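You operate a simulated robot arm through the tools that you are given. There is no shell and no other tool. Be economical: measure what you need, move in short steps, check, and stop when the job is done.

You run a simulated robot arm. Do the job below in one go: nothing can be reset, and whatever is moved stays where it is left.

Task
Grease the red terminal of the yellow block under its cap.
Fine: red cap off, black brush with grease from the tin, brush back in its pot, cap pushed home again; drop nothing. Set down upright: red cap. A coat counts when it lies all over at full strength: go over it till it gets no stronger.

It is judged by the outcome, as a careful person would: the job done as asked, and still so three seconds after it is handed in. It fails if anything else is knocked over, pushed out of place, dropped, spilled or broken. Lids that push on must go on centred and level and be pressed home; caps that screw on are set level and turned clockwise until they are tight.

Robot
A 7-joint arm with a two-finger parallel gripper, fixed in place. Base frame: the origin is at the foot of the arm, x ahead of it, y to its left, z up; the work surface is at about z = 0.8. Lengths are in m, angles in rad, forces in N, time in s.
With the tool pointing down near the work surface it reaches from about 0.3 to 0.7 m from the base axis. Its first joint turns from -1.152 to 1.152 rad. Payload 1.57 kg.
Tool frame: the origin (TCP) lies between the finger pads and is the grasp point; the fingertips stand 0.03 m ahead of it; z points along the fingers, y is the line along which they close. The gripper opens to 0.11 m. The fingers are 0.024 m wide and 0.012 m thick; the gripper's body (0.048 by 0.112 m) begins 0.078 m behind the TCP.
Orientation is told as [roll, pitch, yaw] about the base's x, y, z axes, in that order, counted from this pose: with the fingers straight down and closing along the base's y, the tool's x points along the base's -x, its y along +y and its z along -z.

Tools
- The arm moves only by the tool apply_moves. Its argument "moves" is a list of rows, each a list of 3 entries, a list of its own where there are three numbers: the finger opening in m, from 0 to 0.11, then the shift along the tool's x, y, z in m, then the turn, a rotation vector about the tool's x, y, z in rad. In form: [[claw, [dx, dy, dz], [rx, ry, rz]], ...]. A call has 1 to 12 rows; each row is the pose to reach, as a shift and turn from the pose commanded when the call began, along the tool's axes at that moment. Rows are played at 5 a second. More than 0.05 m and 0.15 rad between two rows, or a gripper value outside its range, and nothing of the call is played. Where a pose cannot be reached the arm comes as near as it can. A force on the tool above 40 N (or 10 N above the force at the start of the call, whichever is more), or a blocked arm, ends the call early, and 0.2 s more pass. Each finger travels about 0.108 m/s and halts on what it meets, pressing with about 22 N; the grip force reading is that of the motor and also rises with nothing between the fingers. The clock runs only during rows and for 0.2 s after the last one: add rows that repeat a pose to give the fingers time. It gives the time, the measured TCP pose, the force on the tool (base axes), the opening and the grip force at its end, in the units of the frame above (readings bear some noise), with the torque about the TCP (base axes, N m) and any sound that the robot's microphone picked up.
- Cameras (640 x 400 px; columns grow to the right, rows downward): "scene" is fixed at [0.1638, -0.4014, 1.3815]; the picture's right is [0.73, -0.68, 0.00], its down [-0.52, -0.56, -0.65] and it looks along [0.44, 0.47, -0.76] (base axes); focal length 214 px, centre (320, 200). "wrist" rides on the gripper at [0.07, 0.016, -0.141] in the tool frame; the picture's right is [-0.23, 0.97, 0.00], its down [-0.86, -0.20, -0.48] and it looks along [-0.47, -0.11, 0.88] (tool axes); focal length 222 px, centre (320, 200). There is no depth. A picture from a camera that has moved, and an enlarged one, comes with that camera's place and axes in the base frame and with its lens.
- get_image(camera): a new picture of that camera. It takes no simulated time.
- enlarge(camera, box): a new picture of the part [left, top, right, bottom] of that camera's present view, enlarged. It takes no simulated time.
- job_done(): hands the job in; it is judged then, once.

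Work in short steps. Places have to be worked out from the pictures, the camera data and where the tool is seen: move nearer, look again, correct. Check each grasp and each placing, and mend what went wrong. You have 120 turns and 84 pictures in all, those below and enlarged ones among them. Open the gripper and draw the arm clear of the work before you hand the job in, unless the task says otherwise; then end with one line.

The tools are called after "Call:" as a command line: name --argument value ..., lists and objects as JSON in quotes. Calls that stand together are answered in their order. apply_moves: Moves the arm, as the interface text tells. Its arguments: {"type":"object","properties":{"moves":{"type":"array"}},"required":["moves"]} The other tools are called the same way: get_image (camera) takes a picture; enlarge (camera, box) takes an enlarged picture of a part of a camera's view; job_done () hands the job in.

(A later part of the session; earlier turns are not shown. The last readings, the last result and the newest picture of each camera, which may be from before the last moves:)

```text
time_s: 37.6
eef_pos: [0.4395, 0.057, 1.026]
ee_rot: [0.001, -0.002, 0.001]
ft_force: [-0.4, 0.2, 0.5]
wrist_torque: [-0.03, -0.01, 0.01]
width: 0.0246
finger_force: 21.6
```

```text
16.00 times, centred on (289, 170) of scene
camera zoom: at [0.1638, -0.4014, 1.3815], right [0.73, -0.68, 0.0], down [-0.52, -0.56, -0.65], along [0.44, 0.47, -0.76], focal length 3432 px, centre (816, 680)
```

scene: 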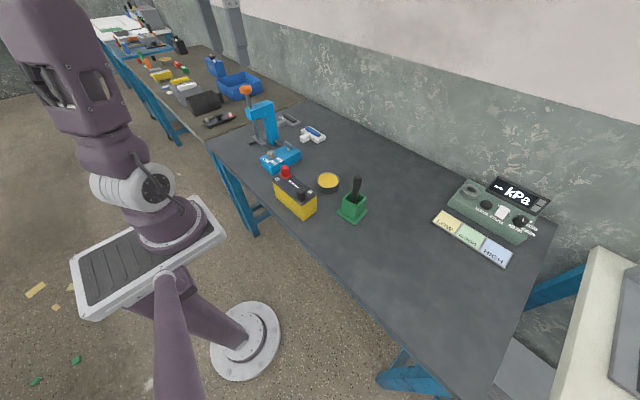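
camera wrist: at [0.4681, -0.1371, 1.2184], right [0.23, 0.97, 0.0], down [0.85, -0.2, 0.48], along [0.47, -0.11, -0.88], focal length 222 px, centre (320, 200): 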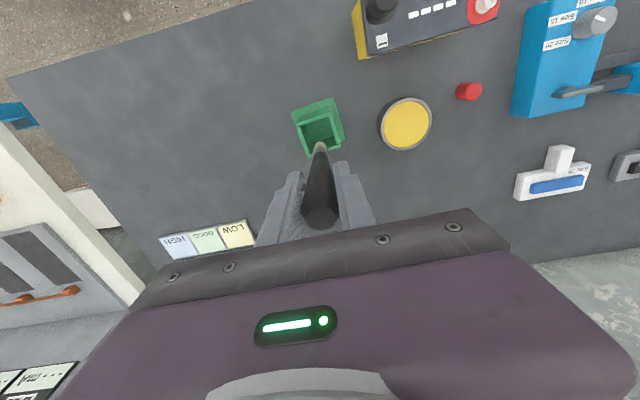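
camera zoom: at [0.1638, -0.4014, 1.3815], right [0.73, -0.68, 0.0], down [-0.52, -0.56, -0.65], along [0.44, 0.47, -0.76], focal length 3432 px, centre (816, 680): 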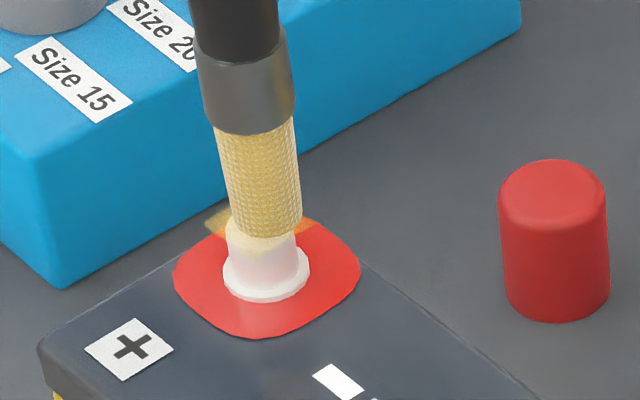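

The tip is right on the post top. Another raster in the other direction, slightly lower, then lift to compare strength.

Call:
apply_moves --moves '[[0.005, [0.006, 0.006, 0.0005], [0, 0, 0]], [0.005, [0.006, -0.006, 0.0005], [0, 0, 0]], [0.005, [0.002, -0.006, 0.0005], [0, 0, 0]], [0.005, [0.002, 0.006, 0.0005], [0, 0, 0]], [0.005, [-0.002, 0.006, 0.0005], [0, 0, 0]], [0.005, [-0.002, -0.006, 0.0005], [0, 0, 0]], [0.005, [-0.006, -0.006, 0.0005], [0, 0, 0]], [0.005, [-0.006, 0.006, 0.0005], [0, 0, 0]], [0.005, [0, 0, 0.0005], [0, 0, 0]], [0.005, [0, 0, -0.02], [0, 0, 0]], [0.005, [0, 0, -0.04], [0, 0, 0]], [0.005, [0, 0, -0.04], [0, 0, 0]]]'

Call:
enlarge --camera "scene" --box '[277, 160, 301, 180]'

```text
time_s: 40.2
eef_pos: [0.439, 0.0582, 1.0654]
ee_rot: [-0.001, 0.0, 0.0]
ft_force: [1.0, -0.4, -0.1]
wrist_torque: [0.02, 0.02, 0.0]
width: 0.0247
finger_force: 22.0
```

```text
16.00 times, centred on (289, 170) of scene
camera zoom: at [0.1638, -0.4014, 1.3815], right [0.73, -0.68, 0.0], down [-0.52, -0.56, -0.65], along [0.44, 0.47, -0.76], focal length 3432 px, centre (816, 680)
```

zoom: 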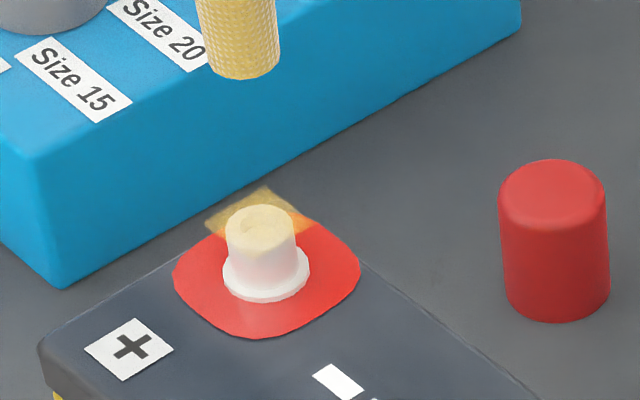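

The coat is only slightly stronger, so the brush may be running low. I'll reload it from the tin.

Call:
apply_moves --moves '[[0.005, [-0.03, -0.016, -0.005], [0, 0, 0]], [0.005, [-0.065, -0.035, -0.005], [0, 0, 0]], [0.005, [-0.1, -0.055, 0], [0, 0, 0]], [0.005, [-0.127, -0.0695, 0.02], [0, 0, 0]], [0.005, [-0.127, -0.0695, 0.06], [0, 0, 0]], [0.005, [-0.127, -0.0695, 0.1], [0, 0, 0]], [0.005, [-0.127, -0.0695, 0.11], [0, 0, 0]], [0.005, [-0.127, -0.0695, 0.112], [0, 0, 0]], [0.005, [-0.127, -0.0695, 0.113], [0, 0, 0]], [0.005, [-0.122, -0.0695, 0.113], [0, 0, 0]], [0.005, [-0.127, -0.0645, 0.113], [0, 0, 0]], [0.005, [-0.132, -0.0695, 0.113], [0, 0, 0]]]'

Call:
enlarge --camera "scene" --box '[304, 150, 352, 200]'

```text
time_s: 42.8
eef_pos: [0.5711, -0.0113, 0.9524]
ee_rot: [0.002, 0.001, 0.0]
ft_force: [0.2, -1.3, -0.5]
wrist_torque: [0.03, 0.04, 0.01]
width: 0.0247
finger_force: 22.2
```

```text
8.00 times, centred on (328, 175) of scene
camera zoom: at [0.1638, -0.4014, 1.3815], right [0.73, -0.68, 0.0], down [-0.52, -0.56, -0.65], along [0.44, 0.47, -0.76], focal length 1716 px, centre (256, 400)
```

zoom: 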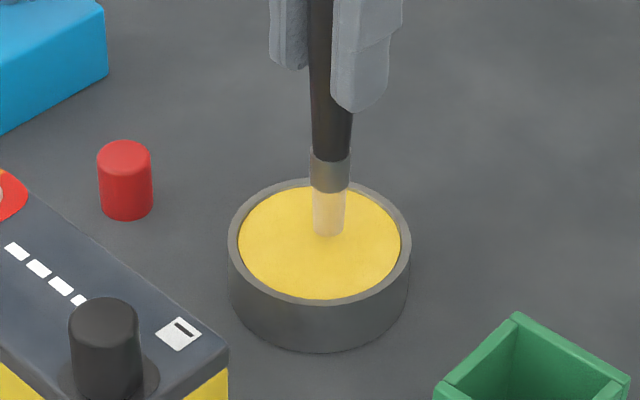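

Just above contact; lowering to a light touch with a small swirl, then lifting.

Call:
apply_moves --moves '[[0.005, [0.004, 0, 0.001], [0, 0, 0]], [0.005, [0.004, 0, 0.002], [0, 0, 0]], [0.005, [0.004, 0, 0.003], [0, 0, 0]]]'

```text
time_s: 43.6
eef_pos: [0.5666, -0.0112, 0.9502]
ee_rot: [-0.001, -0.002, 0.001]
ft_force: [-0.7, 1.3, 0.5]
wrist_torque: [-0.01, 0.01, -0.01]
width: 0.0248
finger_force: 22.3
```

Call:
apply_moves --moves '[[0.005, [0, 0, 0.001], [0, 0, 0]], [0.005, [0, 0, 0.002], [0, 0, 0]], [0.005, [0, 0, 0.003], [0, 0, 0]]]'

```text
time_s: 44.4
eef_pos: [0.5679, -0.0128, 0.9472]
ee_rot: [-0.001, 0.0, 0.0]
ft_force: [0.1, 0.4, 0.0]
wrist_torque: [0.01, 0.01, -0.03]
width: 0.0247
finger_force: 22.0
```

Call:
apply_moves --moves '[[0.005, [0, 0, 0.001], [0, 0, 0]], [0.005, [0, 0, 0.002], [0, 0, 0]], [0.005, [0, 0, 0.003], [0, 0, 0]], [0.005, [0, 0, 0.004], [0, 0, 0]]]'

Call:
enlarge --camera "scene" --box '[304, 150, 352, 200]'

```text
time_s: 45.4
eef_pos: [0.5663, -0.0118, 0.9439]
ee_rot: [-0.001, -0.001, 0.0]
ft_force: [1.9, 0.3, 14.7]
wrist_torque: [-0.03, -0.19, 0.03]
width: 0.0246
finger_force: 21.8
```

```text
8.00 times, centred on (328, 175) of scene
camera zoom: at [0.1635, -0.4014, 1.3815], right [0.73, -0.68, 0.0], down [-0.52, -0.56, -0.65], along [0.44, 0.47, -0.76], focal length 1716 px, centre (256, 400)
```

zoom: 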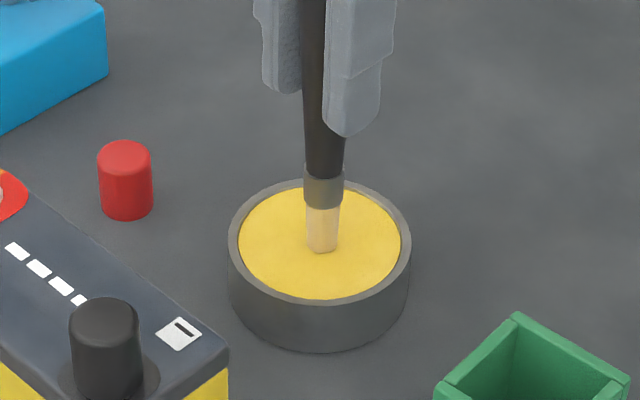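

Solid contact at TCP 0.944, so tip ≈ TCP − 0.115 and post contact is at TCP ≈1.025. Lifting and going back to the post.

Call:
apply_moves --moves '[[0.005, [0, 0, -0.001], [0, 0, 0]], [0.005, [0.004, 0.004, -0.001], [0, 0, 0]], [0.005, [-0.004, -0.004, -0.001], [0, 0, 0]], [0.005, [0, 0, -0.03], [0, 0, 0]], [0.005, [0, 0, -0.075], [0, 0, 0]], [0.005, [0, 0, -0.12], [0, 0, 0]], [0.005, [0.035, 0.02, -0.125], [0, 0, 0]], [0.005, [0.075, 0.04, -0.125], [0, 0, 0]], [0.005, [0.11, 0.06, -0.125], [0, 0, 0]], [0.005, [0.1295, 0.0695, -0.11], [0, 0, 0]], [0.005, [0.1295, 0.0695, -0.1], [0, 0, 0]], [0.005, [0.1295, 0.0695, -0.1], [0, 0, 0]]]'

Call:
enlarge --camera "scene" --box '[277, 155, 305, 180]'

```text
time_s: 48.0
eef_pos: [0.4359, 0.0557, 1.0424]
ee_rot: [-0.001, 0.0, 0.001]
ft_force: [0.1, -0.3, -0.9]
wrist_torque: [0.0, 0.02, 0.02]
width: 0.024
finger_force: 21.8
```

```text
16.00 times, centred on (291, 168) of scene
camera zoom: at [0.1638, -0.4014, 1.3815], right [0.73, -0.68, 0.0], down [-0.52, -0.56, -0.65], along [0.44, 0.47, -0.76], focal length 3432 px, centre (784, 720)
```

zoom: 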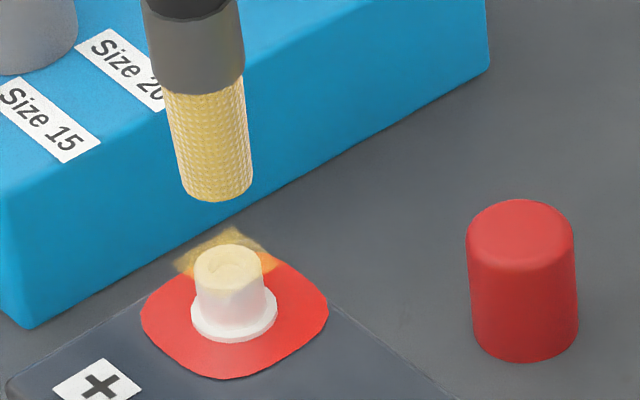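

Loaded again. Lowering to contact and sweeping across the top, pressing lightly.

Call:
apply_moves --moves '[[0.005, [-0.001, 0.0015, 0.012], [0, 0, 0]], [0.005, [-0.001, 0.0015, 0.017], [0, 0, 0]], [0.005, [-0.001, 0.0015, 0.018], [0, 0, 0]], [0.005, [-0.007, -0.0045, 0.018], [0, 0, 0]], [0.005, [0.005, -0.0045, 0.018], [0, 0, 0]], [0.005, [0.005, -0.0005, 0.018], [0, 0, 0]], [0.005, [-0.007, -0.0005, 0.018], [0, 0, 0]], [0.005, [-0.007, 0.0035, 0.018], [0, 0, 0]], [0.005, [0.005, 0.0035, 0.018], [0, 0, 0]], [0.005, [0.005, 0.0075, 0.018], [0, 0, 0]], [0.005, [-0.007, 0.0075, 0.018], [0, 0, 0]], [0.005, [-0.001, 0.0015, 0.018], [0, 0, 0]]]'

```text
time_s: 50.6
eef_pos: [0.4363, 0.0593, 1.024]
ee_rot: [0.0, 0.0, 0.0]
ft_force: [-0.1, -0.4, -0.1]
wrist_torque: [-0.01, 0.0, 0.0]
width: 0.0246
finger_force: 22.1
```

No load yet at TCP 1.024; lower by 1 mm steps until light contact.

Call:
apply_moves --moves '[[0.005, [0, 0, 0.001], [0, 0, 0]], [0.005, [0, 0, 0.002], [0, 0, 0]]]'

Call:
enlarge --camera "scene" --box '[277, 160, 301, 180]'

```text
time_s: 51.2
eef_pos: [0.4375, 0.058, 1.023]
ee_rot: [0.001, 0.001, 0.0]
ft_force: [0.1, 0.2, -0.1]
wrist_torque: [0.01, 0.01, 0.0]
width: 0.0243
finger_force: 22.9
```

```text
16.00 times, centred on (289, 170) of scene
camera zoom: at [0.1638, -0.4014, 1.3815], right [0.73, -0.68, 0.0], down [-0.52, -0.56, -0.65], along [0.44, 0.47, -0.76], focal length 3432 px, centre (816, 680)
```

zoom: 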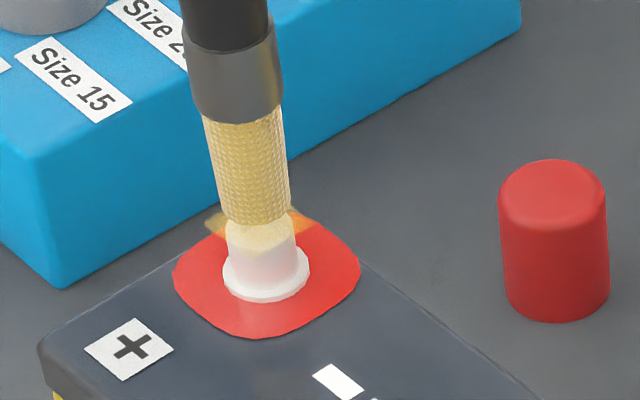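

Call:
apply_moves --moves '[[0.005, [0, 0, 0.001], [0, 0, 0]], [0.005, [0, 0, 0.002], [0, 0, 0]]]'

```text
time_s: 51.8
eef_pos: [0.438, 0.0599, 1.0217]
ee_rot: [0.001, 0.001, -0.001]
ft_force: [0.0, 0.6, -0.1]
wrist_torque: [-0.05, 0.01, -0.01]
width: 0.0246
finger_force: 21.9
```

Call:
apply_moves --moves '[[0.005, [0, 0, 0.001], [0, 0, 0]], [0.005, [0, 0, 0.002], [0, 0, 0]], [0.005, [0, 0, 0.003], [0, 0, 0]]]'

Call:
enlarge --camera "scene" --box '[277, 160, 301, 180]'

```text
time_s: 52.6
eef_pos: [0.4375, 0.0594, 1.0173]
ee_rot: [0.001, 0.0, 0.001]
ft_force: [0.3, 0.0, 0.0]
wrist_torque: [0.0, 0.03, 0.0]
width: 0.0243
finger_force: 22.2
```

```text
16.00 times, centred on (289, 170) of scene
camera zoom: at [0.1638, -0.4014, 1.3815], right [0.73, -0.68, 0.0], down [-0.52, -0.56, -0.65], along [0.44, 0.47, -0.76], focal length 3432 px, centre (816, 680)
```

zoom: 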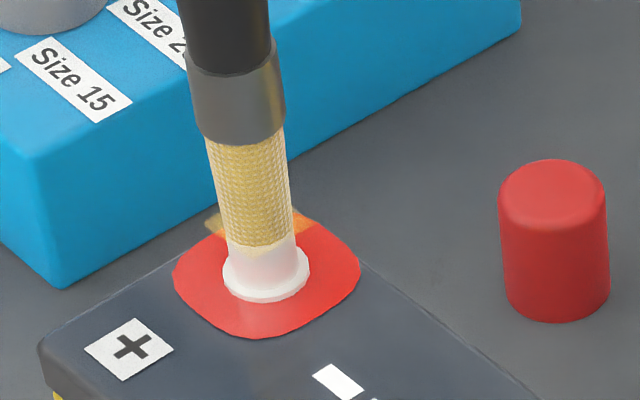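

The bristles flex around the post with no load. I'll scrub in circles at this depth, which covers the top and the surround.

Call:
apply_moves --moves '[[0.005, [0.005, 0, 0], [0, 0, 0]], [0.005, [0.0035, 0.0035, 0], [0, 0, 0]], [0.005, [0, 0.005, 0], [0, 0, 0]], [0.005, [-0.0035, 0.0035, 0], [0, 0, 0]], [0.005, [-0.005, 0, 0], [0, 0, 0]], [0.005, [-0.0035, -0.0035, 0], [0, 0, 0]], [0.005, [0, -0.005, 0], [0, 0, 0]], [0.005, [0.0035, -0.0035, 0], [0, 0, 0]], [0.005, [0, 0, 0], [0, 0, 0]], [0.005, [0, 0, -0.02], [0, 0, 0]], [0.005, [0, 0, -0.04], [0, 0, 0]], [0.005, [0, 0, -0.04], [0, 0, 0]]]'

Call:
enlarge --camera "scene" --box '[277, 160, 301, 180]'

```text
time_s: 55.2
eef_pos: [0.4376, 0.0596, 1.0584]
ee_rot: [-0.001, 0.0, 0.001]
ft_force: [0.4, 0.3, 0.1]
wrist_torque: [-0.04, 0.0, 0.01]
width: 0.0244
finger_force: 22.0
```

```text
16.00 times, centred on (289, 170) of scene
camera zoom: at [0.1638, -0.4014, 1.3815], right [0.73, -0.68, 0.0], down [-0.52, -0.56, -0.65], along [0.44, 0.47, -0.76], focal length 3432 px, centre (816, 680)
```

zoom: 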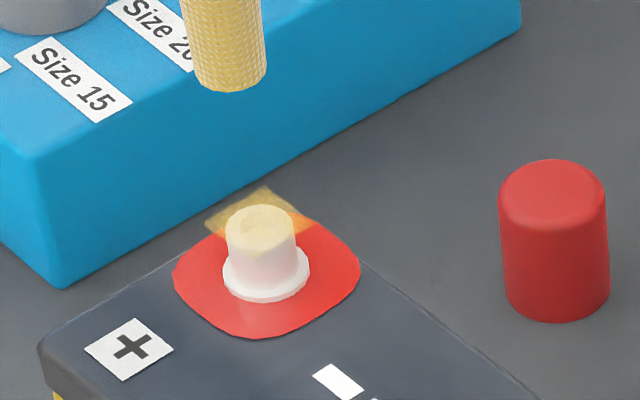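

Strength looks similar to before. I'll take a higher zoom to compare uniformity before another pass.

Call:
enlarge --camera "scene" --box '[287, 169, 291, 173]'

Call:
enlarge --camera "wrist" --box '[305, 115, 340, 150]'

```text
16.00 times, centred on (289, 171) of scene
camera zoom: at [0.1638, -0.4014, 1.3815], right [0.73, -0.68, 0.0], down [-0.52, -0.56, -0.65], along [0.44, 0.47, -0.76], focal length 3432 px, centre (816, 664)
```

zoom: 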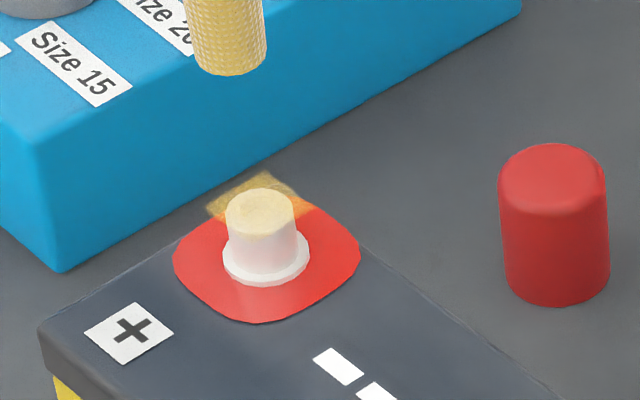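

```text
11.43 times, centred on (322, 132) of wrist
camera zoom: at [0.3658, 0.0755, 1.1992], right [0.23, 0.97, 0.0], down [0.86, -0.2, 0.48], along [0.47, -0.11, -0.88], focal length 2538 px, centre (291, 971)
```

zoom: 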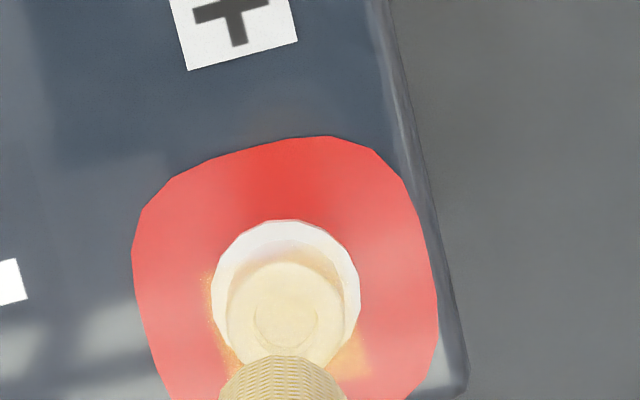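

The coat is still pale. I'll scrub longer: two full sets at the flexed depth, then compare.

Call:
apply_moves --moves '[[0.005, [0, -0.001, 0.03], [0, 0, 0]], [0.005, [0, -0.001, 0.04], [0, 0, 0]], [0.005, [0.005, 0.003, 0.04], [0, 0, 0]], [0.005, [-0.005, 0.003, 0.04], [0, 0, 0]], [0.005, [-0.005, -0.001, 0.04], [0, 0, 0]], [0.005, [0.005, -0.001, 0.04], [0, 0, 0]], [0.005, [0.005, -0.005, 0.04], [0, 0, 0]], [0.005, [-0.005, -0.005, 0.04], [0, 0, 0]], [0.005, [-0.005, -0.001, 0.04], [0, 0, 0]], [0.005, [0.005, -0.001, 0.04], [0, 0, 0]], [0.005, [0, 0.003, 0.04], [0, 0, 0]], [0.005, [0, -0.001, 0.04], [0, 0, 0]]]'

Call:
apply_moves --moves '[[0.005, [0.005, 0.005, 0], [0, 0, 0]], [0.005, [0.005, -0.005, 0], [0, 0, 0]], [0.005, [0, -0.005, 0], [0, 0, 0]], [0.005, [0, 0.005, 0], [0, 0, 0]], [0.005, [-0.005, 0.005, 0], [0, 0, 0]], [0.005, [-0.005, -0.005, 0], [0, 0, 0]], [0.005, [0, -0.005, 0], [0, 0, 0]], [0.005, [0, 0.005, 0], [0, 0, 0]], [0.005, [0, 0, 0], [0, 0, 0]], [0.005, [0, 0, -0.02], [0, 0, 0]], [0.005, [0, 0, -0.04], [0, 0, 0]], [0.005, [0, 0, -0.04], [0, 0, 0]]]'

Call:
enlarge --camera "scene" --box '[277, 160, 301, 180]'

```text
time_s: 57.8
eef_pos: [0.4368, 0.0574, 1.0172]
ee_rot: [0.0, 0.0, -0.001]
ft_force: [0.1, -0.7, -0.8]
wrist_torque: [-0.02, -0.04, 0.03]
width: 0.0244
finger_force: 22.3
```

```text
time_s: 60.4
eef_pos: [0.4367, 0.0567, 1.057]
ee_rot: [-0.001, -0.001, 0.0]
ft_force: [-0.6, 0.0, 0.1]
wrist_torque: [0.0, -0.01, 0.0]
width: 0.0247
finger_force: 21.7
```

```text
16.00 times, centred on (289, 170) of scene
camera zoom: at [0.1638, -0.4014, 1.3815], right [0.73, -0.68, 0.0], down [-0.52, -0.56, -0.65], along [0.44, 0.47, -0.76], focal length 3432 px, centre (816, 680)
```

zoom: 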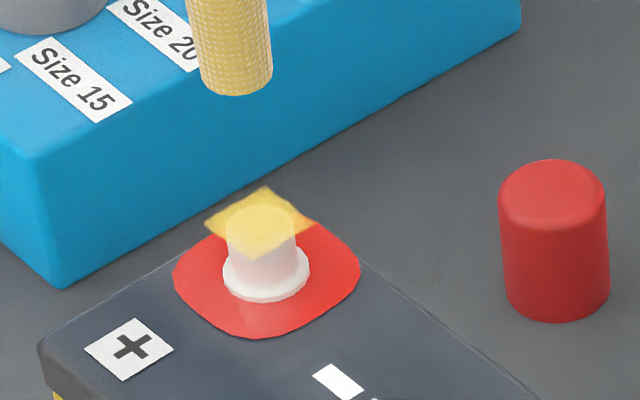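

Clearly stronger now. I continue scrubbing the same way.

Call:
apply_moves --moves '[[0.005, [0, 0.001, 0.03], [0, 0, 0]], [0.005, [0, 0.001, 0.04], [0, 0, 0]], [0.005, [0.006, 0.006, 0.04], [0, 0, 0]], [0.005, [-0.006, 0.006, 0.04], [0, 0, 0]], [0.005, [-0.006, 0.001, 0.04], [0, 0, 0]], [0.005, [0.006, 0.001, 0.04], [0, 0, 0]], [0.005, [0.006, -0.004, 0.04], [0, 0, 0]], [0.005, [-0.006, -0.004, 0.04], [0, 0, 0]], [0.005, [-0.006, 0.001, 0.04], [0, 0, 0]], [0.005, [0.006, 0.001, 0.04], [0, 0, 0]], [0.005, [0, 0.005, 0.04], [0, 0, 0]], [0.005, [0, 0.001, 0.04], [0, 0, 0]]]'

Call:
apply_moves --moves '[[0.005, [0.006, 0.006, 0], [0, 0, 0]], [0.005, [0.006, -0.006, 0], [0, 0, 0]], [0.005, [0, -0.006, 0], [0, 0, 0]], [0.005, [0, 0.006, 0], [0, 0, 0]], [0.005, [-0.006, 0.006, 0], [0, 0, 0]], [0.005, [-0.006, -0.006, 0], [0, 0, 0]], [0.005, [0, -0.006, 0], [0, 0, 0]], [0.005, [0, 0.006, 0], [0, 0, 0]], [0.005, [0, 0, 0], [0, 0, 0]], [0.005, [0, 0, -0.02], [0, 0, 0]], [0.005, [0, 0, -0.04], [0, 0, 0]], [0.005, [0, 0, -0.04], [0, 0, 0]]]'

Call:
enlarge --camera "scene" --box '[277, 160, 301, 180]'

```text
time_s: 63.0
eef_pos: [0.4378, 0.0581, 1.0174]
ee_rot: [0.002, 0.0, 0.002]
ft_force: [-0.4, 0.1, 0.7]
wrist_torque: [0.03, -0.01, 0.0]
width: 0.0244
finger_force: 21.9
```

```text
time_s: 65.6
eef_pos: [0.4379, 0.0593, 1.0577]
ee_rot: [-0.002, -0.001, 0.001]
ft_force: [-0.7, -0.2, 0.0]
wrist_torque: [-0.02, 0.01, 0.01]
width: 0.0245
finger_force: 21.5
```

```text
16.00 times, centred on (289, 170) of scene
camera zoom: at [0.1638, -0.4014, 1.3815], right [0.73, -0.68, 0.0], down [-0.52, -0.56, -0.65], along [0.44, 0.47, -0.76], focal length 3432 px, centre (816, 680)
```

zoom: 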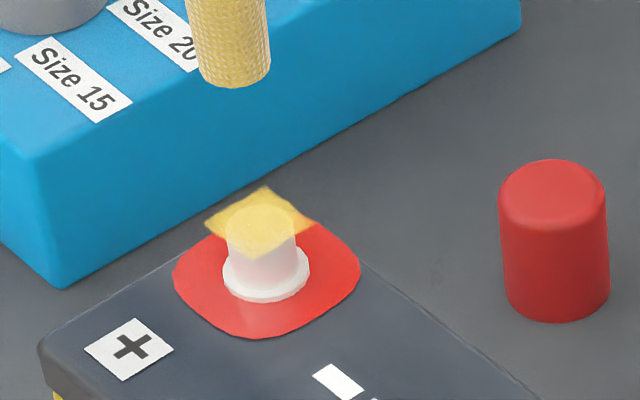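

Hardly a change this time: either saturated or the brush is empty. I'll reload and test.

Call:
apply_moves --moves '[[0.005, [-0.03, -0.016, -0.005], [0, 0, 0]], [0.005, [-0.065, -0.035, -0.005], [0, 0, 0]], [0.005, [-0.1, -0.055, 0], [0, 0, 0]], [0.005, [-0.129, -0.0705, 0.02], [0, 0, 0]], [0.005, [-0.129, -0.0705, 0.06], [0, 0, 0]], [0.005, [-0.129, -0.0705, 0.1], [0, 0, 0]], [0.005, [-0.129, -0.0705, 0.11], [0, 0, 0]], [0.005, [-0.129, -0.0705, 0.1125], [0, 0, 0]], [0.005, [-0.124, -0.0705, 0.1125], [0, 0, 0]], [0.005, [-0.129, -0.0655, 0.1125], [0, 0, 0]], [0.005, [-0.134, -0.0705, 0.1125], [0, 0, 0]], [0.005, [-0.129, -0.0705, 0.1125], [0, 0, 0]]]'

Call:
apply_moves --moves '[[0.005, [0, 0, 0.001], [0, 0, 0]], [0.005, [0.003, 0.003, 0.001], [0, 0, 0]], [0.005, [-0.003, 0.003, 0.001], [0, 0, 0]], [0.005, [0, 0, -0.03], [0, 0, 0]], [0.005, [0, 0, -0.07], [0, 0, 0]], [0.005, [0, 0, -0.115], [0, 0, 0]], [0.005, [0.035, 0.02, -0.125], [0, 0, 0]], [0.005, [0.075, 0.04, -0.125], [0, 0, 0]], [0.005, [0.11, 0.06, -0.125], [0, 0, 0]], [0.005, [0.129, 0.0705, -0.115], [0, 0, 0]], [0.005, [0.129, 0.0705, -0.115], [0, 0, 0]]]'

Call:
enlarge --camera "scene" --box '[277, 155, 305, 180]'

```text
time_s: 68.2
eef_pos: [0.5671, -0.0134, 0.9456]
ee_rot: [0.0, 0.0, 0.0]
ft_force: [0.4, -0.3, -1.4]
wrist_torque: [-0.04, 0.03, -0.01]
width: 0.0246
finger_force: 22.3
```

```text
time_s: 70.6
eef_pos: [0.4379, 0.0597, 1.0618]
ee_rot: [-0.001, 0.0, 0.0]
ft_force: [0.0, 0.1, 0.3]
wrist_torque: [0.01, -0.01, -0.02]
width: 0.0244
finger_force: 21.7
```

```text
16.00 times, centred on (291, 168) of scene
camera zoom: at [0.1638, -0.4014, 1.3815], right [0.73, -0.68, 0.0], down [-0.52, -0.56, -0.65], along [0.44, 0.47, -0.76], focal length 3432 px, centre (784, 720)
```

zoom: 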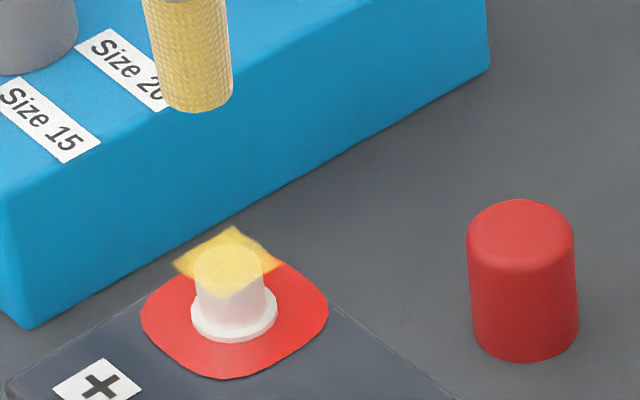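

Scrub again with the reloaded brush, two sets, then compare.

Call:
apply_moves --moves '[[0.005, [0, 0, 0.03], [0, 0, 0]], [0.005, [0, 0, 0.043], [0, 0, 0]], [0.005, [0.006, 0.006, 0.043], [0, 0, 0]], [0.005, [-0.006, 0.006, 0.043], [0, 0, 0]], [0.005, [-0.006, 0, 0.043], [0, 0, 0]], [0.005, [0.006, 0, 0.043], [0, 0, 0]], [0.005, [0.006, -0.006, 0.043], [0, 0, 0]], [0.005, [-0.006, -0.006, 0.043], [0, 0, 0]], [0.005, [-0.006, 0, 0.043], [0, 0, 0]], [0.005, [0.006, 0, 0.043], [0, 0, 0]], [0.005, [0, 0.004, 0.043], [0, 0, 0]], [0.005, [0, 0, 0.043], [0, 0, 0]]]'

Call:
apply_moves --moves '[[0.005, [0.006, 0.006, 0], [0, 0, 0]], [0.005, [0.006, -0.006, 0], [0, 0, 0]], [0.005, [0, -0.006, 0], [0, 0, 0]], [0.005, [0, 0.006, 0], [0, 0, 0]], [0.005, [-0.006, 0.006, 0], [0, 0, 0]], [0.005, [-0.006, -0.006, 0], [0, 0, 0]], [0.005, [0, -0.006, 0], [0, 0, 0]], [0.005, [0, 0.006, 0], [0, 0, 0]], [0.005, [0, 0, 0], [0, 0, 0]], [0.005, [0, 0, -0.02], [0, 0, 0]], [0.005, [0, 0, -0.04], [0, 0, 0]], [0.005, [0, 0, -0.04], [0, 0, 0]]]'

Call:
enlarge --camera "scene" --box '[277, 160, 301, 180]'

```text
time_s: 73.2
eef_pos: [0.4378, 0.0588, 1.0175]
ee_rot: [0.0, 0.0, 0.0]
ft_force: [-0.7, 0.3, -0.5]
wrist_torque: [-0.03, 0.02, -0.02]
width: 0.0244
finger_force: 22.5
```

```text
time_s: 75.8
eef_pos: [0.4379, 0.0595, 1.0567]
ee_rot: [-0.001, 0.001, 0.0]
ft_force: [-0.2, 0.4, 0.0]
wrist_torque: [-0.02, 0.03, 0.0]
width: 0.0241
finger_force: 22.0
```

```text
16.00 times, centred on (289, 170) of scene
camera zoom: at [0.1638, -0.4014, 1.3815], right [0.73, -0.68, 0.0], down [-0.52, -0.56, -0.65], along [0.44, 0.47, -0.76], focal length 3432 px, centre (816, 680)
```

zoom: 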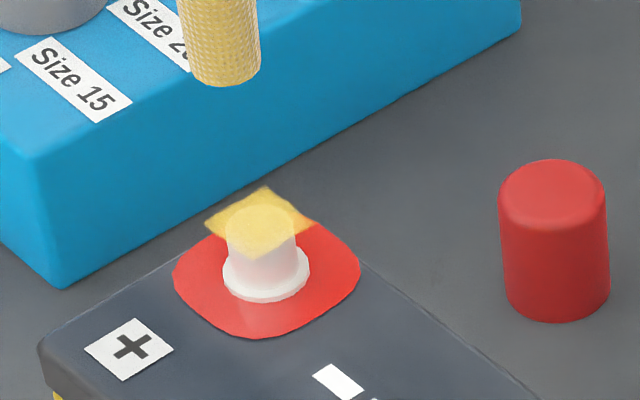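

No further gain visible, but that dip registered no contact. To be sure, I'll dip once more to actual contact and repeat.

Call:
apply_moves --moves '[[0.005, [-0.03, -0.016, -0.005], [0, 0, 0]], [0.005, [-0.065, -0.035, -0.005], [0, 0, 0]], [0.005, [-0.1, -0.055, 0], [0, 0, 0]], [0.005, [-0.129, -0.0705, 0.02], [0, 0, 0]], [0.005, [-0.129, -0.0705, 0.06], [0, 0, 0]], [0.005, [-0.129, -0.0705, 0.1], [0, 0, 0]], [0.005, [-0.129, -0.0705, 0.11], [0, 0, 0]], [0.005, [-0.129, -0.0705, 0.113], [0, 0, 0]], [0.005, [-0.129, -0.0705, 0.114], [0, 0, 0]], [0.005, [-0.129, -0.0705, 0.115], [0, 0, 0]]]'

Call:
enlarge --camera "scene" --box '[304, 150, 352, 200]'

```text
time_s: 78.0
eef_pos: [0.5672, -0.0116, 0.9432]
ee_rot: [0.001, -0.002, -0.001]
ft_force: [-0.2, 0.6, 4.6]
wrist_torque: [0.03, 0.01, 0.02]
width: 0.0244
finger_force: 22.2
```

```text
8.00 times, centred on (328, 175) of scene
camera zoom: at [0.1637, -0.4014, 1.3815], right [0.73, -0.68, 0.0], down [-0.52, -0.56, -0.65], along [0.44, 0.47, -0.76], focal length 1716 px, centre (256, 400)
```

zoom: 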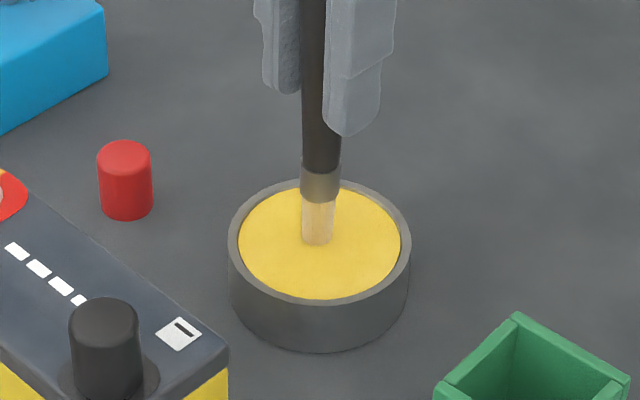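

Light contact (4.6 N). Short swirl, then back to the post.

Call:
apply_moves --moves '[[0.005, [0.004, 0, 0], [0, 0, 0]], [0.005, [0, 0.004, 0], [0, 0, 0]], [0.005, [-0.004, 0, 0], [0, 0, 0]], [0.005, [0, 0, -0.03], [0, 0, 0]], [0.005, [0, 0, -0.07], [0, 0, 0]], [0.005, [0, 0, -0.115], [0, 0, 0]], [0.005, [0.035, 0.02, -0.125], [0, 0, 0]], [0.005, [0.075, 0.04, -0.125], [0, 0, 0]], [0.005, [0.11, 0.06, -0.125], [0, 0, 0]], [0.005, [0.129, 0.0705, -0.115], [0, 0, 0]], [0.005, [0.129, 0.0705, -0.115], [0, 0, 0]]]'

Call:
apply_moves --moves '[[0.005, [0, 0, 0.03], [0, 0, 0]], [0.005, [0, 0, 0.042], [0, 0, 0]], [0.005, [0.006, 0.006, 0.042], [0, 0, 0]], [0.005, [-0.006, 0.006, 0.042], [0, 0, 0]], [0.005, [-0.006, 0, 0.042], [0, 0, 0]], [0.005, [0.006, 0, 0.042], [0, 0, 0]], [0.005, [0.006, -0.006, 0.042], [0, 0, 0]], [0.005, [-0.006, -0.006, 0.042], [0, 0, 0]], [0.005, [-0.006, 0, 0.042], [0, 0, 0]], [0.005, [0.006, 0, 0.042], [0, 0, 0]], [0.005, [0, 0.004, 0.042], [0, 0, 0]], [0.005, [0, 0, 0.042], [0, 0, 0]]]'

Call:
apply_moves --moves '[[0.005, [0.006, 0.006, 0], [0, 0, 0]], [0.005, [0.006, -0.006, 0], [0, 0, 0]], [0.005, [0, -0.006, 0], [0, 0, 0]], [0.005, [0, 0.006, 0], [0, 0, 0]], [0.005, [-0.006, 0.006, 0], [0, 0, 0]], [0.005, [-0.006, -0.006, 0], [0, 0, 0]], [0.005, [0, -0.006, 0], [0, 0, 0]], [0.005, [0, 0.006, 0], [0, 0, 0]], [0.005, [0, 0, 0], [0, 0, 0]], [0.005, [0, 0, -0.02], [0, 0, 0]], [0.005, [0, 0, -0.04], [0, 0, 0]], [0.005, [0, 0, -0.04], [0, 0, 0]]]'

Call:
enlarge --camera "scene" --box '[277, 160, 301, 180]'

```text
time_s: 80.4
eef_pos: [0.4387, 0.0603, 1.0574]
ee_rot: [-0.001, 0.001, 0.0]
ft_force: [-0.4, 0.3, 0.2]
wrist_torque: [0.02, -0.01, -0.01]
width: 0.0244
finger_force: 21.7
```

```text
time_s: 83.0
eef_pos: [0.4378, 0.059, 1.0144]
ee_rot: [0.001, 0.0, -0.001]
ft_force: [0.6, -0.1, 0.2]
wrist_torque: [0.01, -0.02, -0.02]
width: 0.0247
finger_force: 22.0
```

```text
time_s: 85.6
eef_pos: [0.4397, 0.0588, 1.056]
ee_rot: [-0.002, -0.001, 0.0]
ft_force: [-0.4, 0.7, 0.1]
wrist_torque: [0.02, 0.04, -0.03]
width: 0.0244
finger_force: 21.5
```

```text
16.00 times, centred on (289, 170) of scene
camera zoom: at [0.1638, -0.4014, 1.3815], right [0.73, -0.68, 0.0], down [-0.52, -0.56, -0.65], along [0.44, 0.47, -0.76], focal length 3432 px, centre (816, 680)
```

zoom: 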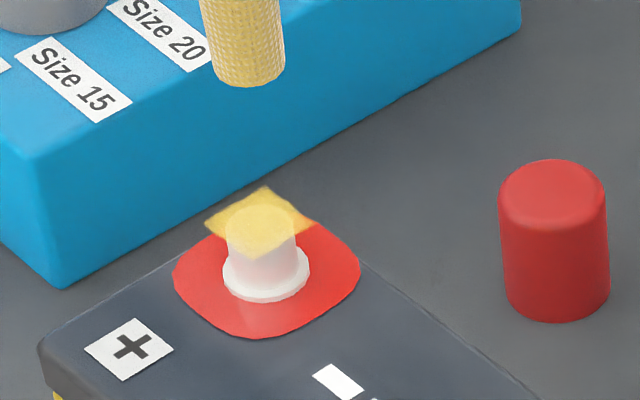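

No further change after a loaded pass, so the coat is saturated. I'll step aside to check all of it with the wrist camera before returning the brush.

Call:
apply_moves --moves '[[0.005, [0, -0.03, -0.03], [0, 0, 0]], [0.005, [0.02, -0.05, -0.04], [0, 0, 0]], [0.005, [0.03, -0.06, -0.04], [0, 0, 0]], [0.005, [0.03, -0.06, -0.04], [0, 0, 0]]]'

Call:
enlarge --camera "wrist" --box '[350, 110, 410, 150]'

```text
time_s: 86.6
eef_pos: [0.408, -0.001, 1.0946]
ee_rot: [0.0, 0.0, 0.0]
ft_force: [0.4, 0.0, -0.6]
wrist_torque: [0.0, 0.03, 0.02]
width: 0.0242
finger_force: 22.1
```

```text
10.00 times, centred on (380, 130) of wrist
camera zoom: at [0.3361, 0.0147, 1.2363], right [0.23, 0.97, 0.0], down [0.86, -0.2, 0.48], along [0.47, -0.11, -0.88], focal length 2221 px, centre (-280, 900)
```

zoom: 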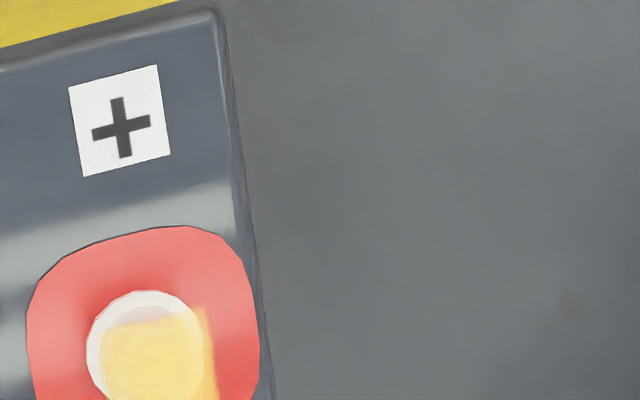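

Call:
enlarge --camera "wrist" --box '[350, 130, 390, 170]'

```text
10.00 times, centred on (370, 150) of wrist
camera zoom: at [0.3361, 0.0147, 1.2363], right [0.23, 0.97, 0.0], down [0.86, -0.2, 0.48], along [0.47, -0.11, -0.88], focal length 2221 px, centre (-180, 700)
```

zoom: 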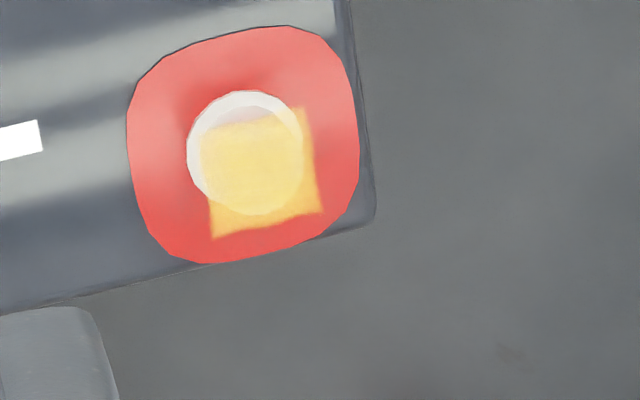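

The coat is even across its whole area. Now returning the brush: over the pot at (0.5415, -0.157), high.

Call:
apply_moves --moves '[[0.005, [-0.03, -0.03, 0], [0, 0, 0]], [0.005, [-0.06, -0.06, 0], [0, 0, 0]], [0.005, [-0.09, -0.09, 0], [0, 0, 0]], [0.005, [-0.12, -0.12, 0], [0, 0, 0]], [0.005, [-0.1335, -0.156, 0], [0, 0, 0]], [0.005, [-0.1335, -0.156, 0.04], [0, 0, 0]], [0.005, [-0.1335, -0.156, 0.06], [0, 0, 0]], [0.005, [-0.1335, -0.156, 0.06], [0, 0, 0]]]'

Call:
enlarge --camera "scene" --box '[318, 150, 398, 225]'

Call:
enlarge --camera "wrist" --box '[272, 90, 368, 190]'

```text
time_s: 88.4
eef_pos: [0.5427, -0.155, 1.0351]
ee_rot: [-0.001, 0.0, 0.0]
ft_force: [-0.9, -0.2, -0.4]
wrist_torque: [-0.01, -0.02, -0.01]
width: 0.0245
finger_force: 22.7
```

```text
5.33 times, centred on (358, 188) of scene
camera zoom: at [0.1638, -0.4014, 1.3815], right [0.73, -0.68, 0.0], down [-0.52, -0.56, -0.65], along [0.44, 0.47, -0.76], focal length 1144 px, centre (117, 267)
```

zoom: 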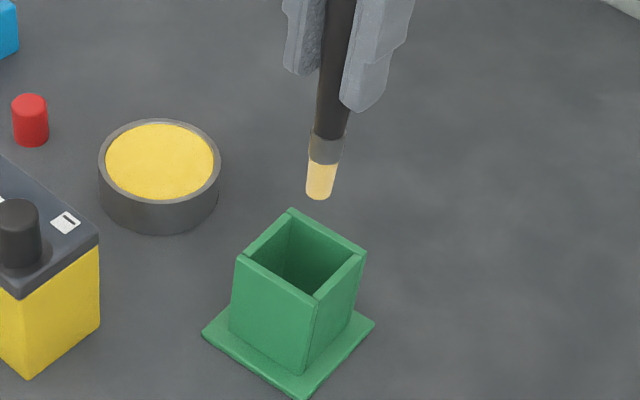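

```text
4.00 times, centred on (320, 140) of wrist
camera zoom: at [0.4706, -0.1395, 1.1764], right [0.23, 0.97, 0.0], down [0.86, -0.2, 0.48], along [0.47, -0.11, -0.88], focal length 888 px, centre (320, 440)
```

zoom: 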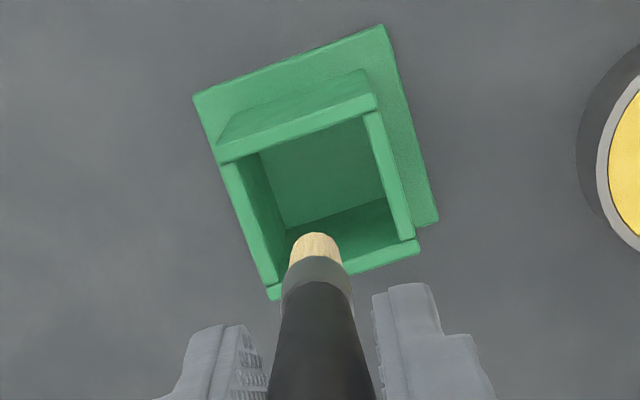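

Everything aligned over the pot. Lowering the brush in, slower near the bottom.

Call:
apply_moves --moves '[[0.005, [0.001, -0.001, 0.03], [0, 0, 0]], [0.005, [0.001, -0.001, 0.06], [0, 0, 0]], [0.005, [0.001, -0.001, 0.09], [0, 0, 0]], [0.005, [0.001, -0.001, 0.105], [0, 0, 0]], [0.005, [0.001, -0.001, 0.112], [0, 0, 0]], [0.005, [0.001, -0.001, 0.115], [0, 0, 0]], [0.005, [0.001, -0.001, 0.117], [0, 0, 0]]]'

Call:
enlarge --camera "scene" --box '[318, 150, 398, 225]'

```text
time_s: 90.0
eef_pos: [0.5401, -0.1585, 0.9199]
ee_rot: [0.001, 0.0, 0.0]
ft_force: [0.3, 0.1, 0.0]
wrist_torque: [0.01, -0.02, -0.02]
width: 0.0243
finger_force: 22.1
```

```text
5.33 times, centred on (358, 188) of scene
camera zoom: at [0.1638, -0.4014, 1.3815], right [0.73, -0.68, 0.0], down [-0.52, -0.56, -0.65], along [0.44, 0.47, -0.76], focal length 1144 px, centre (117, 267)
```

zoom: 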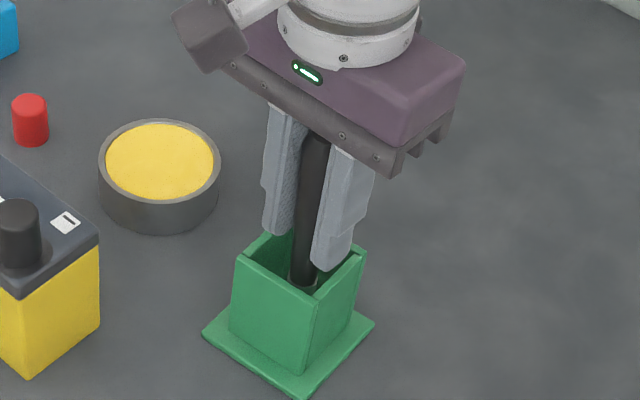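

Call:
apply_moves --moves '[[0.005, [0, 0, 0.0015], [0, 0, 0]], [0.005, [0, 0, 0.003], [0, 0, 0]], [0.005, [0, 0, 0.0045], [0, 0, 0]], [0.005, [0, 0, 0.006], [0, 0, 0]]]'

```text
time_s: 91.0
eef_pos: [0.5401, -0.1576, 0.9117]
ee_rot: [0.0, -0.001, 0.0]
ft_force: [0.4, 0.4, 0.1]
wrist_torque: [0.0, 0.02, -0.02]
width: 0.0244
finger_force: 21.4
```

Call:
apply_moves --moves '[[0.005, [0, 0, 0.001], [0, 0, 0]], [0.005, [0, 0, 0.002], [0, 0, 0]], [0.005, [0, 0, 0.003], [0, 0, 0]]]'

Call:
enlarge --camera "scene" --box '[334, 175, 374, 215]'

Call:
get_image --camera "wrist"

```text
time_s: 91.8
eef_pos: [0.5407, -0.1591, 0.9095]
ee_rot: [-0.001, -0.004, 0.0]
ft_force: [1.2, -0.2, 14.9]
wrist_torque: [-0.01, -0.15, -0.01]
width: 0.0243
finger_force: 22.4
```

```text
10.00 times, centred on (354, 195) of scene
camera zoom: at [0.1635, -0.4013, 1.3816], right [0.73, -0.68, 0.0], down [-0.52, -0.56, -0.65], along [0.44, 0.47, -0.76], focal length 2145 px, centre (-20, 250)
```

zoom: 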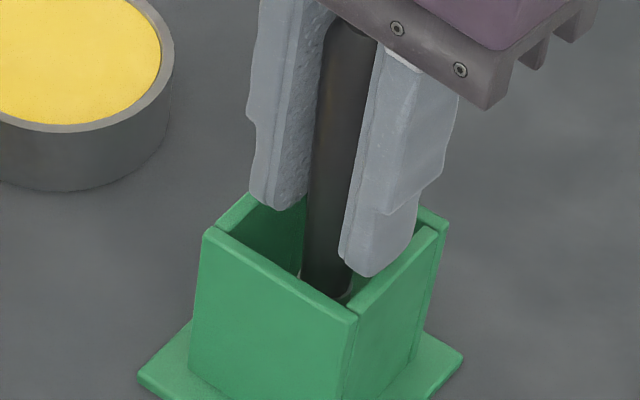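

```text
22 pictures are left
camera wrist: at [0.4691, -0.1417, 1.051], right [0.23, 0.97, 0.0], down [0.85, -0.2, 0.48], along [0.47, -0.11, -0.88], focal length 222 px, centre (320, 200)
```

wrist: 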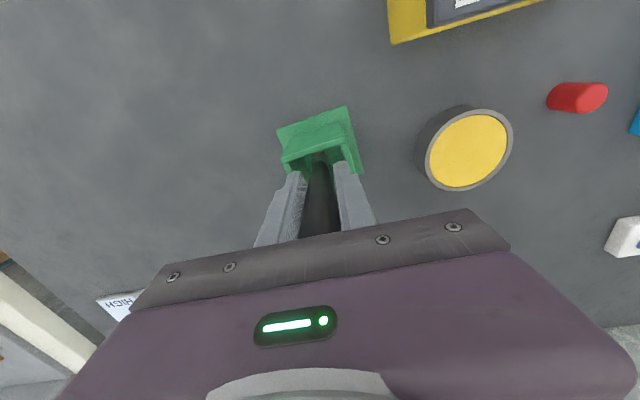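

14.9 N: the brush stands on the pot floor, finger tips still above the rim. Opening slowly, then rising straight up.

Call:
apply_moves --moves '[[0.0245, [0, 0, -0.0007], [0, 0, 0]], [0.03, [0, 0, -0.0007], [0, 0, 0]], [0.04, [0, 0, -0.0007], [0, 0, 0]], [0.05, [0, 0, -0.0007], [0, 0, 0]], [0.055, [0, 0, -0.0007], [0, 0, 0]], [0.055, [0, 0, -0.02], [0, 0, 0]], [0.055, [0, 0, -0.05], [0, 0, 0]], [0.055, [0, 0, -0.09], [0, 0, 0]], [0.055, [0, 0, -0.13], [0, 0, 0]], [0.055, [0, 0, -0.14], [0, 0, 0]], [0.055, [0, 0, -0.14], [0, 0, 0]]]'

Call:
enlarge --camera "scene" --box '[270, 145, 390, 220]'

```text
time_s: 94.2
eef_pos: [0.5399, -0.1594, 1.049]
ee_rot: [-0.001, 0.003, 0.0]
ft_force: [0.2, 0.2, 0.2]
wrist_torque: [0.06, 0.03, 0.0]
width: 0.0549
finger_force: 0.2
```

```text
5.33 times, centred on (330, 182) of scene
camera zoom: at [0.1638, -0.4014, 1.3815], right [0.73, -0.68, 0.0], down [-0.52, -0.56, -0.65], along [0.44, 0.47, -0.76], focal length 1144 px, centre (267, 293)
```

zoom: 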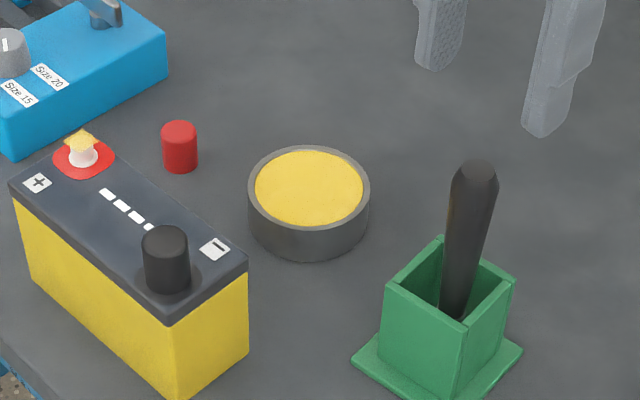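

The brush stands in its pot and nothing else moved. Now I go above the red cap at (0.54, 0.0945).

Call:
apply_moves --moves '[[0.055, [0, 0.045, 0], [0, 0, 0]], [0.055, [0, 0.09, 0], [0, 0, 0]], [0.055, [0, 0.135, 0], [0, 0, 0]], [0.055, [0, 0.18, 0], [0, 0, 0]], [0.055, [0, 0.225, 0], [0, 0, 0]], [0.055, [0, 0.2535, 0.02], [0, 0, 0]], [0.055, [0, 0.2535, 0.06], [0, 0, 0]], [0.055, [0, 0.2535, 0.1], [0, 0, 0]], [0.055, [0, 0.2535, 0.13], [0, 0, 0]], [0.055, [0, 0.2535, 0.13], [0, 0, 0]]]'

Call:
enlarge --camera "wrist" --box '[280, 110, 370, 210]'

Call:
enlarge --camera "scene" --box '[280, 145, 336, 180]'

```text
time_s: 96.4
eef_pos: [0.5407, 0.0932, 0.9177]
ee_rot: [0.0, 0.001, 0.001]
ft_force: [0.5, 0.1, -1.1]
wrist_torque: [-0.01, 0.03, -0.01]
width: 0.0551
finger_force: 0.0
```

```text
4.00 times, centred on (325, 160) of wrist
camera zoom: at [0.4695, 0.1102, 1.0591], right [0.23, 0.97, 0.0], down [0.86, -0.2, 0.48], along [0.47, -0.11, -0.88], focal length 888 px, centre (300, 360)
```

zoom: 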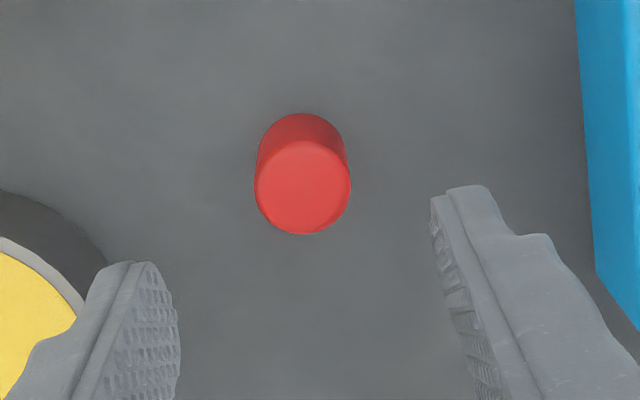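

```text
11.43 times, centred on (308, 162) of scene
camera zoom: at [0.1638, -0.4014, 1.3815], right [0.73, -0.68, 0.0], down [-0.52, -0.56, -0.65], along [0.44, 0.47, -0.76], focal length 2451 px, centre (457, 629)
```

zoom: 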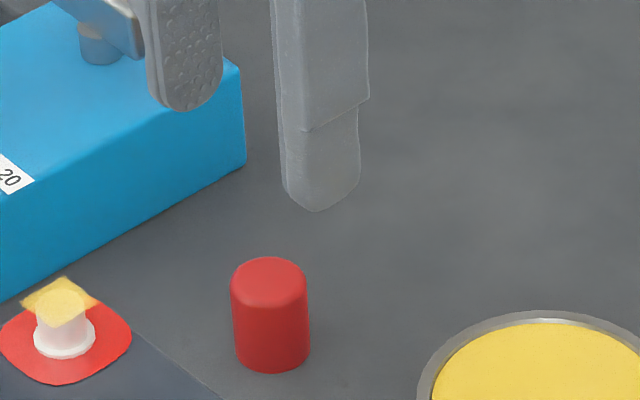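

The cap is at (0.540, 0.0945), centred between the fingers. Descending and gripping at the same height as before.

Call:
apply_moves --moves '[[0.055, [0, 0.0005, 0.03], [0, 0, 0]], [0.055, [0, 0.0005, 0.06], [0, 0, 0]], [0.055, [0, 0.0005, 0.078], [0, 0, 0]], [0.055, [0, 0.0005, 0.0835], [0, 0, 0]], [0.055, [0, 0.0005, 0.0835], [0, 0, 0]], [0.04, [0, 0.0005, 0.0835], [0, 0, 0]], [0.025, [0, 0.0005, 0.0835], [0, 0, 0]], [0.01, [0, 0.0005, 0.0835], [0, 0, 0]], [0.01, [0, 0.0005, 0.0835], [0, 0, 0]], [0.01, [0, 0.0005, 0.0835], [0, 0, 0]]]'

```text
time_s: 98.6
eef_pos: [0.5405, 0.0956, 0.8346]
ee_rot: [0.001, 0.0, 0.0]
ft_force: [-0.4, 0.5, 0.4]
wrist_torque: [0.01, 0.0, -0.03]
width: 0.0273
finger_force: 21.8
```

Cap gripped. Lifting and carrying it above the terminal (0.4375, 0.058).

Call:
apply_moves --moves '[[0.005, [0, 0, -0.03], [0, 0, 0]], [0.005, [0, 0, -0.07], [0, 0, 0]], [0.005, [0, 0, -0.11], [0, 0, 0]], [0.005, [0, 0, -0.145], [0, 0, 0]], [0.005, [0.035, -0.012, -0.145], [0, 0, 0]], [0.005, [0.07, -0.024, -0.145], [0, 0, 0]], [0.005, [0.1025, -0.037, -0.145], [0, 0, 0]], [0.005, [0.1025, -0.037, -0.13], [0, 0, 0]], [0.005, [0.1025, -0.037, -0.125], [0, 0, 0]], [0.005, [0.1025, -0.037, -0.125], [0, 0, 0]]]'

Call:
enlarge --camera "scene" --box '[267, 145, 307, 185]'

Call:
enlarge --camera "wrist" --box '[280, 110, 370, 210]'

```text
time_s: 100.8
eef_pos: [0.4373, 0.0591, 0.9594]
ee_rot: [-0.002, -0.001, 0.0]
ft_force: [0.1, 0.9, -0.4]
wrist_torque: [-0.02, 0.0, 0.01]
width: 0.027
finger_force: 22.1
```

```text
10.00 times, centred on (287, 165) of scene
camera zoom: at [0.1638, -0.4014, 1.3815], right [0.73, -0.68, 0.0], down [-0.52, -0.56, -0.65], along [0.44, 0.47, -0.76], focal length 2145 px, centre (650, 550)
```

zoom: 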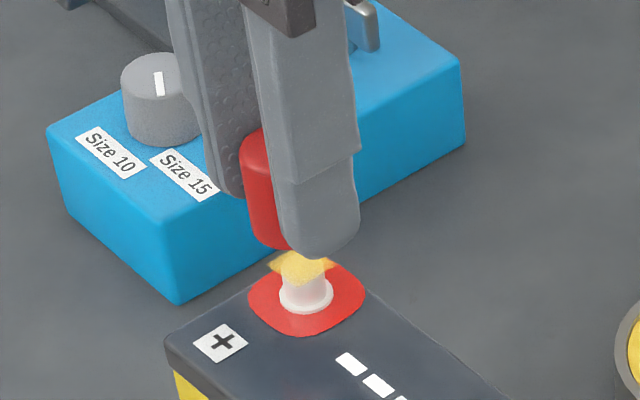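

```text
4.00 times, centred on (325, 160) of wrist
camera zoom: at [0.3664, 0.0752, 1.1012], right [0.23, 0.97, 0.0], down [0.86, -0.2, 0.48], along [0.47, -0.11, -0.88], focal length 888 px, centre (300, 360)
```

zoom: 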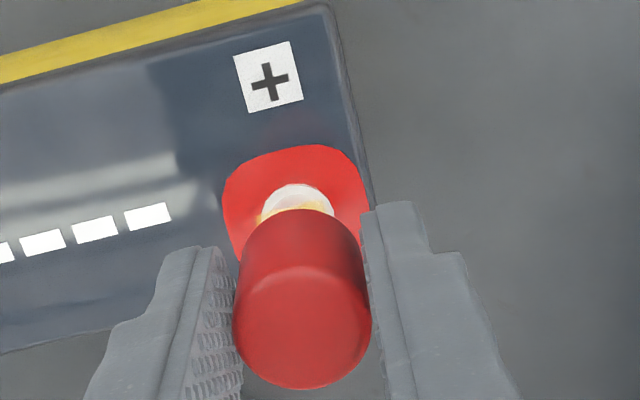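

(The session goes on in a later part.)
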